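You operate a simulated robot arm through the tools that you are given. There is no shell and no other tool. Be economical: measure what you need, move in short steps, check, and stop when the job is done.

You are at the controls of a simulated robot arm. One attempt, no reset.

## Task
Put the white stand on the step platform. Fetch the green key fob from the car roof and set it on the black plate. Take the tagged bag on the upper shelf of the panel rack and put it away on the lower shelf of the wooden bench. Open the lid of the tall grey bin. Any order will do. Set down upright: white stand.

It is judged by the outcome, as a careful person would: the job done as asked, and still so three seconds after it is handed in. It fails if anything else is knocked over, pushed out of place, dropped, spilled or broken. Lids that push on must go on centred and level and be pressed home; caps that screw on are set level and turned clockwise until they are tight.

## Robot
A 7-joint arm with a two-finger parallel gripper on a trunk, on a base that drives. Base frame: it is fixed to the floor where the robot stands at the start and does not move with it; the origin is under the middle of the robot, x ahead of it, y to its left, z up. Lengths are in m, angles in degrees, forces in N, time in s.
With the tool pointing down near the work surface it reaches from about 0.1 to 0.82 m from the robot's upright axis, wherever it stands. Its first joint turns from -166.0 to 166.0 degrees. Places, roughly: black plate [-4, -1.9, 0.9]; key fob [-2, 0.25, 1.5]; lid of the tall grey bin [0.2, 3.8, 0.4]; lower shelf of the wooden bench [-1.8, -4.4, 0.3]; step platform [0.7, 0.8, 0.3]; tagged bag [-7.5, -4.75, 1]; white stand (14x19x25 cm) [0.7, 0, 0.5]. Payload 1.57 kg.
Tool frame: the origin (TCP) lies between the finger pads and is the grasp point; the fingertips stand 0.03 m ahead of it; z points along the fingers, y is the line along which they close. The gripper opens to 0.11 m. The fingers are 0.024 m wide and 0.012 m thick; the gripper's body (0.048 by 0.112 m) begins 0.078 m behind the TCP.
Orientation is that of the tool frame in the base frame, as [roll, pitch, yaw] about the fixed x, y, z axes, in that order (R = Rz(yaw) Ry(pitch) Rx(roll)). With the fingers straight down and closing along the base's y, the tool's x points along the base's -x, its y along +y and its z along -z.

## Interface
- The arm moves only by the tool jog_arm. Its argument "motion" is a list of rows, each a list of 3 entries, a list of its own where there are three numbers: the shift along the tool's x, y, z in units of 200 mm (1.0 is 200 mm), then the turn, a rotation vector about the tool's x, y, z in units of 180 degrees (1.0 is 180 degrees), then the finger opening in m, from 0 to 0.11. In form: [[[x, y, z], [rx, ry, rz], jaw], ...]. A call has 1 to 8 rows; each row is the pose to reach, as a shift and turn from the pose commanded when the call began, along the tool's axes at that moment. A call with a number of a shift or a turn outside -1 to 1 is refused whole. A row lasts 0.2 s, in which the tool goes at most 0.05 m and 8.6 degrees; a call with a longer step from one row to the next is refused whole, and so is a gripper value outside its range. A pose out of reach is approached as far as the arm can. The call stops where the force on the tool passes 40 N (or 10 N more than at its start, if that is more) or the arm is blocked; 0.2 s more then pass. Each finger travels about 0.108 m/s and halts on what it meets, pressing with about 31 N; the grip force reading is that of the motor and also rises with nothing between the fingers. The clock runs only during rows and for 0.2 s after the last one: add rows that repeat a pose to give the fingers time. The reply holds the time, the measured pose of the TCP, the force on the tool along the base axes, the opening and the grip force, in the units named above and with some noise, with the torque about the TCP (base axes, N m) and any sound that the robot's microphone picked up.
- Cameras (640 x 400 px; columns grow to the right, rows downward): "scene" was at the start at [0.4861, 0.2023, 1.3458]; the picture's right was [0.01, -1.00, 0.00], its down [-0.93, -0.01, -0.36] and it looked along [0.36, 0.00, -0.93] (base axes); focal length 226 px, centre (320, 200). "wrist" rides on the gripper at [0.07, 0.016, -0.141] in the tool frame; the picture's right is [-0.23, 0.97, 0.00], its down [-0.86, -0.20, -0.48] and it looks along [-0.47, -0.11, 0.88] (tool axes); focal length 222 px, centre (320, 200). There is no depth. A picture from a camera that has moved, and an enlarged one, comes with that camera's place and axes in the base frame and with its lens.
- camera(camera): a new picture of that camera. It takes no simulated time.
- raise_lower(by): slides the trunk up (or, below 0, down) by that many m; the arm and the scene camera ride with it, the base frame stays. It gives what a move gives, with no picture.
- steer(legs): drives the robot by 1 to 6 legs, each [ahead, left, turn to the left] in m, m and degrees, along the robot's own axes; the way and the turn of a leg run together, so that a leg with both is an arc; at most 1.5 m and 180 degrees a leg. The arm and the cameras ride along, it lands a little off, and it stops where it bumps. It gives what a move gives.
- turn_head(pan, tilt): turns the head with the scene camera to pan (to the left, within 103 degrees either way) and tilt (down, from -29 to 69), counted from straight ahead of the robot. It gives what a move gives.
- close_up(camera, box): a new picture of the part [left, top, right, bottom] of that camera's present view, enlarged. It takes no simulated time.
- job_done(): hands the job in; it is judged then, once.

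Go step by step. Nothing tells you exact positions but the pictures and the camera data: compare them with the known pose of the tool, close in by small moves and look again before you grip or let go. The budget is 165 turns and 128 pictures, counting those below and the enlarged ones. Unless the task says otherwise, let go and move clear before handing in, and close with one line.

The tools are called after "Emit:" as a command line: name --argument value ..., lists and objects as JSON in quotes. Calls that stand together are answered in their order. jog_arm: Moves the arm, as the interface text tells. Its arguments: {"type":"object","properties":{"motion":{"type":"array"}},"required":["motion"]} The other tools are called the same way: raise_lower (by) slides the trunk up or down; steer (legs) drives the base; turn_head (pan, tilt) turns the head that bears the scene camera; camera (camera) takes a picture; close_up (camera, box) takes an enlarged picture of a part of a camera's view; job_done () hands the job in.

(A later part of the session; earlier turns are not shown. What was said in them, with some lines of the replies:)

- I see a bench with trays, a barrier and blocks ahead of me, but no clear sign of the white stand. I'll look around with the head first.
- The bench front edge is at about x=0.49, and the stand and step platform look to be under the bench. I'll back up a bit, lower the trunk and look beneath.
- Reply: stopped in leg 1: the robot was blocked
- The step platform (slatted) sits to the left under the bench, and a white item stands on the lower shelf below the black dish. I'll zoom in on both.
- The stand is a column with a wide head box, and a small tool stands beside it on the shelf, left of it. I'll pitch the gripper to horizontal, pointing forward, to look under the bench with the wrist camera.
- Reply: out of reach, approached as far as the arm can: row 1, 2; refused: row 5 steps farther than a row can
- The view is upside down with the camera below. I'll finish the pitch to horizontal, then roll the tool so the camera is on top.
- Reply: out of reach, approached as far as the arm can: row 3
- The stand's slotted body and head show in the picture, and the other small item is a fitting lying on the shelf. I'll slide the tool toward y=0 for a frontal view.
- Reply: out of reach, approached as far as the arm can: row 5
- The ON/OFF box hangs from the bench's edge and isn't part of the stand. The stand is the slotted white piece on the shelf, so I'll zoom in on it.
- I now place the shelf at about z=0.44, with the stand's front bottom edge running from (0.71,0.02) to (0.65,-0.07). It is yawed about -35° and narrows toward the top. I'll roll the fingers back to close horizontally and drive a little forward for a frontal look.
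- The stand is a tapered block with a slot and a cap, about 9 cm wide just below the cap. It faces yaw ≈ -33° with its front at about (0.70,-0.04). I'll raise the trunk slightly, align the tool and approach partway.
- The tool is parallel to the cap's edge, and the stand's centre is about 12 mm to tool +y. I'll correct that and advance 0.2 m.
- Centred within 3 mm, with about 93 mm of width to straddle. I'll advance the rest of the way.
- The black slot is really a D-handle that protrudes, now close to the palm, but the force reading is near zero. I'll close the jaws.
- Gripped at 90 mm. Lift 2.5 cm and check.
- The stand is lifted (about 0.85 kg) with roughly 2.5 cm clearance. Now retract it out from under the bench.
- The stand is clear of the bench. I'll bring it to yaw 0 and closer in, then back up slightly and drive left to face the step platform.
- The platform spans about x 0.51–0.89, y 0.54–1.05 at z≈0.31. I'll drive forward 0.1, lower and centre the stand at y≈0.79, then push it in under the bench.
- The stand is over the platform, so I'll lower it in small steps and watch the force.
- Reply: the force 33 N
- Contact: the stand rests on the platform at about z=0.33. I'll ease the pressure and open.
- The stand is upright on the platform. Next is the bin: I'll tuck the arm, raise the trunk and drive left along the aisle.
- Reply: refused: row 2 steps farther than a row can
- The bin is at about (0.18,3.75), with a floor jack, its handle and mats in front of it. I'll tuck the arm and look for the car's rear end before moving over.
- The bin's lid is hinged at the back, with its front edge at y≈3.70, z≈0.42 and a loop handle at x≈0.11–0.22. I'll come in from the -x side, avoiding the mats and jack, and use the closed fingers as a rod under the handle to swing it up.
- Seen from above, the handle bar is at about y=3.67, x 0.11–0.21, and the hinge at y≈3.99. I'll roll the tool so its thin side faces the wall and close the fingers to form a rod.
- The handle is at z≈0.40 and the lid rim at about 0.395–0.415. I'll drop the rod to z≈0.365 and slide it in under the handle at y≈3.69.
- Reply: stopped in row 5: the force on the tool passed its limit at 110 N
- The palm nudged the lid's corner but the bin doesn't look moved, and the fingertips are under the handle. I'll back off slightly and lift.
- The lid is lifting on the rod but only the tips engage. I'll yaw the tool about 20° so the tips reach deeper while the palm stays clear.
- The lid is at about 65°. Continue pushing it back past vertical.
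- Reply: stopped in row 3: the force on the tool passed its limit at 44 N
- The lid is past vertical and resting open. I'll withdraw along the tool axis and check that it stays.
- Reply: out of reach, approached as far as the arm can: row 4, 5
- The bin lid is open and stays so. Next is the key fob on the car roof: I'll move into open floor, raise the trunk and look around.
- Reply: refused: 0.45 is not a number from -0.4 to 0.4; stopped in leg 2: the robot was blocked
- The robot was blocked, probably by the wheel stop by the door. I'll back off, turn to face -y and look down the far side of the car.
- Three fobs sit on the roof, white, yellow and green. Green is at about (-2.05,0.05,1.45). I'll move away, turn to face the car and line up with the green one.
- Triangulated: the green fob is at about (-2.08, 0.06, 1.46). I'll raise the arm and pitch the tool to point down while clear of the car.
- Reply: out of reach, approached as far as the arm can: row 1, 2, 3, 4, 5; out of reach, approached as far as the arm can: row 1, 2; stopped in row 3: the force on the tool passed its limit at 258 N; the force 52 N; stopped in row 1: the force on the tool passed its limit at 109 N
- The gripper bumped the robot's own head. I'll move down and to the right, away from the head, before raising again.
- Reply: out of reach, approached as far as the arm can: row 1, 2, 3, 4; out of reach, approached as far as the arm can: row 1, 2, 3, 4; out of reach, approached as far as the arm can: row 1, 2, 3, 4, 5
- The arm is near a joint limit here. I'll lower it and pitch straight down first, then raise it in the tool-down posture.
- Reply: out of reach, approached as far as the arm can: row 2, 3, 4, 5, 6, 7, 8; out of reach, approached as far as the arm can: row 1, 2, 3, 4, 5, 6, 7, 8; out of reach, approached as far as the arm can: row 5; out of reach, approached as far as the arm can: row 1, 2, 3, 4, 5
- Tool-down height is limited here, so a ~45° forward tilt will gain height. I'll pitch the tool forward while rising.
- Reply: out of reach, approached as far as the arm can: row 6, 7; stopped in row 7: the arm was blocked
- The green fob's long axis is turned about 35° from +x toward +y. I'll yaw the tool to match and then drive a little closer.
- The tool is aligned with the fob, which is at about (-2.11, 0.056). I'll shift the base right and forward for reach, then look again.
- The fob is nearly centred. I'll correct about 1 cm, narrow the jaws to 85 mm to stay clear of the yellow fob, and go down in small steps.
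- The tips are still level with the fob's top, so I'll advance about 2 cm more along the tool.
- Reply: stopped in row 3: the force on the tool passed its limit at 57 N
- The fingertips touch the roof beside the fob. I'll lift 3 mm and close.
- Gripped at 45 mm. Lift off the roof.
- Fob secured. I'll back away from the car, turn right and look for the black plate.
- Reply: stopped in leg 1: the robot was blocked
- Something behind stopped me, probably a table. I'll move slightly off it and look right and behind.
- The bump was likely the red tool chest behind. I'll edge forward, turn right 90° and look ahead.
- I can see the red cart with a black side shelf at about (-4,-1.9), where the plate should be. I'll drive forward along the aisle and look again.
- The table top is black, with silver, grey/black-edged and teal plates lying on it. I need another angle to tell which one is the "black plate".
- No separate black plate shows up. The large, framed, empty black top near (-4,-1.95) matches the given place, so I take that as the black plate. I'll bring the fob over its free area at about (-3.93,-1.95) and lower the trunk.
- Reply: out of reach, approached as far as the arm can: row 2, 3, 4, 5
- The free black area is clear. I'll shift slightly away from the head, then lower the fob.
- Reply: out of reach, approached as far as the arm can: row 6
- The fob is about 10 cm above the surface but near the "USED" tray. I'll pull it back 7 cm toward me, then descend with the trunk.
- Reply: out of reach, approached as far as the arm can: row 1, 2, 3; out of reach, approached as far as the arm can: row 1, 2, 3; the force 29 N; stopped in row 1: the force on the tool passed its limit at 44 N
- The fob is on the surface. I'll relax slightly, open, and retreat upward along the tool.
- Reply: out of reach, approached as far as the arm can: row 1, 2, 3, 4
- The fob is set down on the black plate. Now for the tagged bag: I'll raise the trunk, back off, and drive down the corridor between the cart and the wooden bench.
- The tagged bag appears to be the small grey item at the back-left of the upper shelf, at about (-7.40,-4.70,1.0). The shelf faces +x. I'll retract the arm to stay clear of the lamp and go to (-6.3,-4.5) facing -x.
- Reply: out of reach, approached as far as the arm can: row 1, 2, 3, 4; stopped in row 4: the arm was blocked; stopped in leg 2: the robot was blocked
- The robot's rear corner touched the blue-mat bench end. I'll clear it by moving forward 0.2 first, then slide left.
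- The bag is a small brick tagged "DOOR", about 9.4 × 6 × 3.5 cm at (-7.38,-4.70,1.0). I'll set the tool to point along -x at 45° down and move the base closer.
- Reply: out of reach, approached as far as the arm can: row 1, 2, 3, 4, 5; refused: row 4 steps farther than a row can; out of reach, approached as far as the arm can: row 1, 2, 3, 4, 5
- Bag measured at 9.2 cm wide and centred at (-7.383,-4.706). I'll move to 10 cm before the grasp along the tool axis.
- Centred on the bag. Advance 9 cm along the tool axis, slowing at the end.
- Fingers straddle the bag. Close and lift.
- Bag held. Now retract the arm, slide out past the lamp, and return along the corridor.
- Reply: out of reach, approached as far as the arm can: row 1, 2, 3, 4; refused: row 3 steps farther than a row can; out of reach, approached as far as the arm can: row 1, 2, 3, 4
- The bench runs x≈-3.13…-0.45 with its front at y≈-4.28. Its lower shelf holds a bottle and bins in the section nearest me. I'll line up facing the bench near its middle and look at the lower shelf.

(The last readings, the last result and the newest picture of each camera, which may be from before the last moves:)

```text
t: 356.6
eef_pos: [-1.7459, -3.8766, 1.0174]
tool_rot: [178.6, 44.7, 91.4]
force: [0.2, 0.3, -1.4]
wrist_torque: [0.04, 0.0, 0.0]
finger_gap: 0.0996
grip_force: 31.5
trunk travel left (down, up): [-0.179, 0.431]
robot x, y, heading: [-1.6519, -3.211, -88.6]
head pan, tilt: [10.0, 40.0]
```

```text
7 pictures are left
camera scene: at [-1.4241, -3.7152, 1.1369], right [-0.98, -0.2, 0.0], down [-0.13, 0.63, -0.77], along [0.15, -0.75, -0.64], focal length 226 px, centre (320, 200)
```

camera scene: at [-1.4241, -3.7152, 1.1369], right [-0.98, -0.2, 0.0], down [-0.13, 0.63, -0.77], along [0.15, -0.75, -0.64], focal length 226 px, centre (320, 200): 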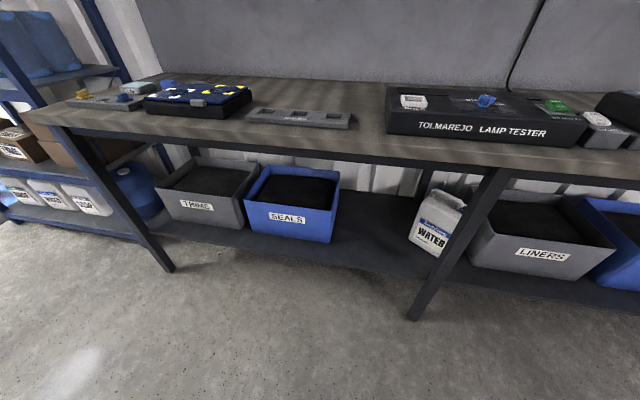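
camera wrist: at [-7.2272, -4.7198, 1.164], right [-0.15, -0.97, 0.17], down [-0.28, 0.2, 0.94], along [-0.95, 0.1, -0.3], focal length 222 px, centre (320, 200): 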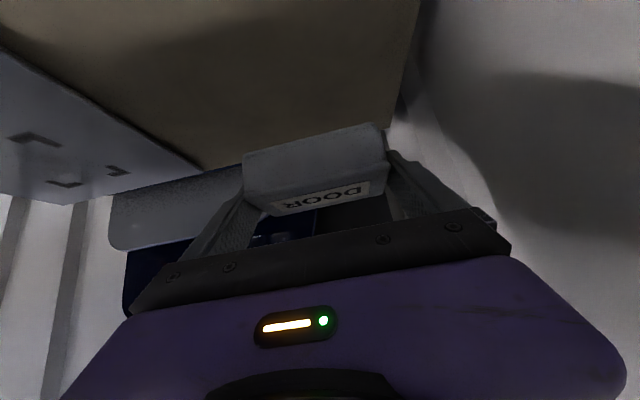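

There's a free gap on the lower shelf, x≈-1.70…-1.36, between the SEALS bin and the WATER bottle, at z≈0.3. I'll extend and lower the arm in front of the bench, then drive in.

Emit:
jog_arm --motion '[[[0, 0, 0.2], [0, 0, 0], 0.06], [[0, 0, 0.4], [0, 0, 0], 0.06], [[0, 0, 0.6], [0, 0, 0], 0.06], [[0, 0, 0.8], [0, 0, 0], 0.06], [[0, 0, 1.0], [0, 0, 0], 0.06]]'

Emit:
raise_lower --by -0.17

Emit:
jog_arm --motion '[[[0.1, 0, 0.17], [0, 0, 0], 0.06], [[0.2, 0, 0.34], [0, 0, 0], 0.06], [[0.32, 0, 0.5], [0, 0, 0], 0.06], [[0.47, 0, 0.62], [0, 0, 0], 0.06], [[0.62, 0, 0.74], [0, 0, 0], 0.06], [[0.78, 0, 0.84], [0, 0, 0], 0.06]]'

```text
t: 357.8
eef_pos: [-1.7365, -4.0137, 0.8746]
tool_rot: [178.8, 44.7, 91.4]
force: [0.9, 0.0, -1.2]
wrist_torque: [0.04, 0.03, 0.03]
finger_gap: 0.0991
grip_force: 31.2
trunk travel left (down, up): [-0.179, 0.431]
robot x, y, heading: [-1.6552, -3.2084, -88.4]
head pan, tilt: [10.0, 40.0]
```

```text
t: 359.7
eef_pos: [-1.7367, -4.0154, 0.7055]
tool_rot: [178.7, 44.7, 91.2]
force: [-1.0, -0.1, -0.7]
wrist_torque: [0.0, 0.0, -0.04]
finger_gap: 0.099
grip_force: 30.9
trunk travel left (down, up): [-0.009, 0.601]
robot x, y, heading: [-1.6535, -3.2114, -88.5]
head pan, tilt: [10.0, 40.0]
```

```text
t: 361.1
eef_pos: [-1.7355, -4.0217, 0.4799]
tool_rot: [178.7, 44.7, 91.4]
force: [0.8, 0.5, -0.6]
wrist_torque: [0.01, 0.02, -0.01]
finger_gap: 0.0995
grip_force: 31.1
trunk travel left (down, up): [-0.009, 0.601]
robot x, y, heading: [-1.6555, -3.2122, -88.6]
head pan, tilt: [10.0, 40.0]
```

Emit:
jog_arm --motion '[[[0.1, 0, 0.1], [0, 0, 0], 0.06], [[0.2, 0, 0.2], [0, 0, 0], 0.06], [[0.31, 0, 0.31], [0, 0, 0], 0.06]]'

Emit:
steer --legs '[[0, 0.2, -1.4]]'

Emit:
camera --camera "wrist"

```text
t: 361.9
eef_pos: [-1.7321, -4.0191, 0.3858]
tool_rot: [178.7, 44.6, 91.3]
force: [-0.5, 0.1, -0.8]
wrist_torque: [-0.03, -0.01, 0.01]
finger_gap: 0.0991
grip_force: 31.2
trunk travel left (down, up): [-0.009, 0.601]
robot x, y, heading: [-1.6545, -3.2078, -88.6]
head pan, tilt: [10.0, 40.0]
```

```text
t: 363.5
eef_pos: [-1.5584, -4.0151, 0.3863]
tool_rot: [178.6, 44.7, 89.7]
force: [-0.2, -0.5, -1.1]
wrist_torque: [0.01, 0.0, -0.02]
finger_gap: 0.0992
grip_force: 31.4
trunk travel left (down, up): [-0.009, 0.601]
robot x, y, heading: [-1.4562, -3.211, -90.1]
head pan, tilt: [10.0, 40.0]
```

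```text
6 pictures are left
camera wrist: at [-1.5454, -3.8668, 0.4384], right [0.97, -0.15, 0.18], down [-0.21, -0.27, 0.94], along [-0.09, -0.95, -0.3], focal length 222 px, centre (320, 200)
```

wrist: 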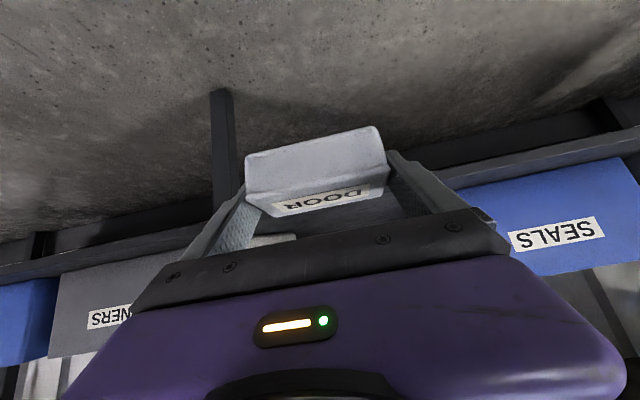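

The gap is clear on both sides of the bag. I'll drive in 0.4 m.

Emit:
steer --legs '[[0.4, 0.03, 0]]'

Emit:
camera --camera "wrist"

```text
t: 366.0
eef_pos: [-1.5285, -4.4229, 0.3863]
tool_rot: [178.7, 44.7, 90.0]
force: [0.0, 0.2, -0.7]
wrist_torque: [-0.01, 0.01, 0.01]
finger_gap: 0.0995
grip_force: 31.2
trunk travel left (down, up): [-0.009, 0.601]
robot x, y, heading: [-1.4293, -3.615, -90.3]
head pan, tilt: [10.0, 40.0]
```

```text
5 pictures are left
camera wrist: at [-1.5148, -4.273, 0.4384], right [0.97, -0.15, 0.18], down [-0.21, -0.28, 0.94], along [-0.09, -0.95, -0.3], focal length 222 px, centre (320, 200)
```

wrist: 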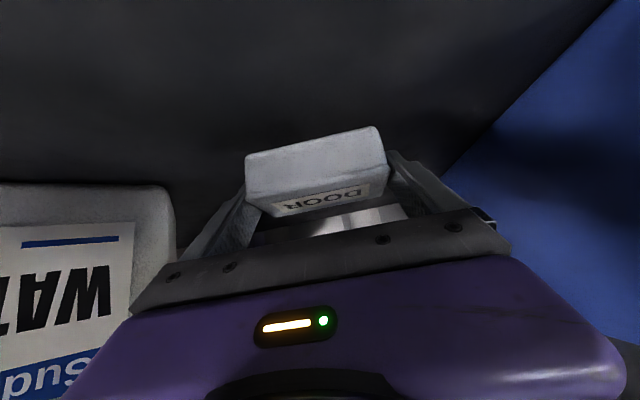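

Over the free shelf area. Lower gently to contact.

Emit:
jog_arm --motion '[[[0.05, 0, 0.05], [0, 0, 0], 0.06], [[0.1, 0, 0.1], [0, 0, 0], 0.06], [[0.141, 0, 0.141], [0, 0, 0], 0.06]]'

Emit:
jog_arm --motion '[[[0.014, 0, 0.014], [0, 0, 0], 0.06], [[0.028, 0, 0.028], [0, 0, 0], 0.06], [[0.042, 0, 0.042], [0, 0, 0], 0.06]]'

```text
t: 366.8
eef_pos: [-1.5273, -4.4227, 0.352]
tool_rot: [178.7, 45.3, 90.1]
force: [1.2, 8.6, 35.4]
wrist_torque: [0.19, 1.34, -0.55]
finger_gap: 0.0995
grip_force: 30.7
trunk travel left (down, up): [-0.009, 0.601]
robot x, y, heading: [-1.4241, -3.6186, -90.1]
head pan, tilt: [10.0, 40.0]
```

```text
t: 367.1
eef_pos: [-1.5282, -4.4244, 0.3525]
tool_rot: [178.7, 45.7, 90.2]
force: [-0.5, 3.7, 15.9]
wrist_torque: [0.43, 0.34, -0.08]
finger_gap: 0.0996
grip_force: 30.2
trunk travel left (down, up): [-0.009, 0.601]
robot x, y, heading: [-1.4304, -3.6141, -90.2]
head pan, tilt: [10.0, 40.0]
stopped in row 1: the force on the tool passed its limit at 51 N (the readings are from after the stop); the commanded pose is now the measured one
```

Contact with the shelf. Open, then retreat along the tool axis only slightly and drive out.

Emit:
jog_arm --motion '[[[-0.008, 0, -0.008], [0, 0, 0], 0.06], [[-0.008, 0, -0.008], [0, 0, 0], 0.09], [[-0.008, 0, -0.008], [0, 0, 0], 0.11], [[-0.008, 0, -0.008], [0, 0, 0], 0.11]]'

Emit:
jog_arm --motion '[[[0, 0, -0.15], [0, 0, 0], 0.11], [[0, 0, -0.3], [0, 0, 0], 0.11], [[0, 0, -0.45], [0, 0, 0], 0.11]]'

Emit:
camera --camera "wrist"

```text
t: 368.1
eef_pos: [-1.5254, -4.4231, 0.3525]
tool_rot: [178.8, 45.4, 90.2]
force: [5.6, 3.1, 8.0]
wrist_torque: [-0.25, 0.24, 0.08]
finger_gap: 0.1054
grip_force: 0.0
trunk travel left (down, up): [-0.009, 0.601]
robot x, y, heading: [-1.4293, -3.6155, -90.2]
head pan, tilt: [10.0, 40.0]
```

```text
t: 368.9
eef_pos: [-1.5305, -4.3586, 0.4164]
tool_rot: [178.6, 45.4, 89.9]
force: [0.0, -0.2, 0.2]
wrist_torque: [0.05, 0.01, -0.02]
finger_gap: 0.11
grip_force: 0.0
trunk travel left (down, up): [-0.009, 0.601]
robot x, y, heading: [-1.4293, -3.6166, -90.1]
head pan, tilt: [10.0, 40.0]
```

```text
4 pictures are left
camera wrist: at [-1.5177, -4.2096, 0.4666], right [0.97, -0.14, 0.18], down [-0.21, -0.26, 0.94], along [-0.09, -0.95, -0.29], focal length 222 px, centre (320, 200)
```

wrist: 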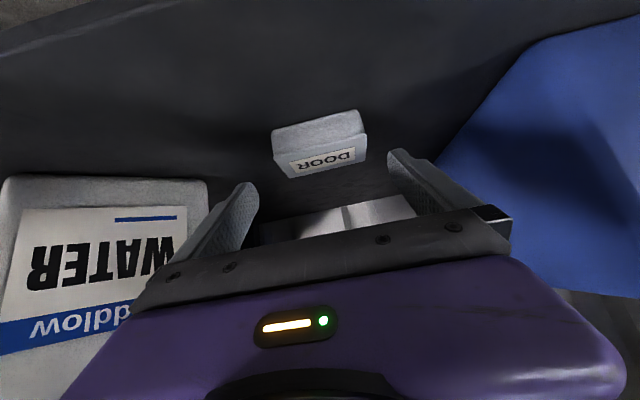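

The bag rests flat on the lower shelf. I'll drive out and take a final look.

Emit:
steer --legs '[[-0.4, 0, 0]]'

Emit:
camera --camera "scene"

```text
t: 371.4
eef_pos: [-1.5299, -3.9653, 0.4167]
tool_rot: [178.8, 45.4, 90.0]
force: [-0.7, -0.5, -0.5]
wrist_torque: [0.0, 0.0, -0.05]
finger_gap: 0.1102
grip_force: 0.1
trunk travel left (down, up): [-0.009, 0.601]
robot x, y, heading: [-1.4323, -3.2204, -90.2]
head pan, tilt: [10.0, 40.0]
```

```text
3 pictures are left
camera scene: at [-1.2122, -3.731, 0.9669], right [-0.99, -0.17, 0.0], down [-0.11, 0.63, -0.77], along [0.13, -0.75, -0.64], focal length 226 px, centre (320, 200)
```

scene: 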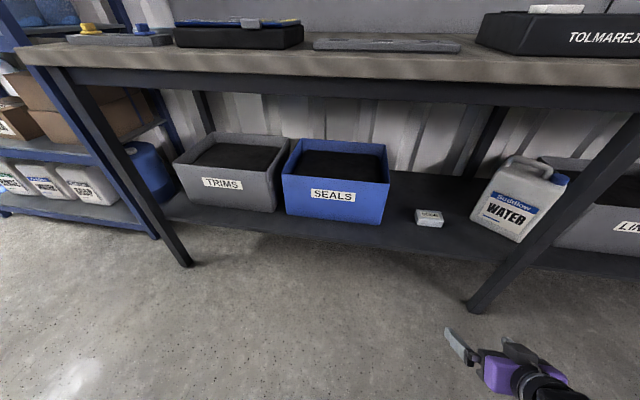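

The bag is on the lower shelf, and nothing around it looks disturbed. All four parts are done, so I'm handing in.

Emit:
job_done

```text
The job is handed in.
```

I finished all four parts and handed the job in: the white stand is upright on the step platform, the green key fob is on the black plate, the tagged bag is on the lower shelf of the wooden bench, and the tall grey bin's lid is open. I took the empty black top of the red cart to be the black plate, since I saw no separate one there. The base also bumped the car, what I took to be the red tool chest, and two other obstacles, and nothing looked moved in the views I had.
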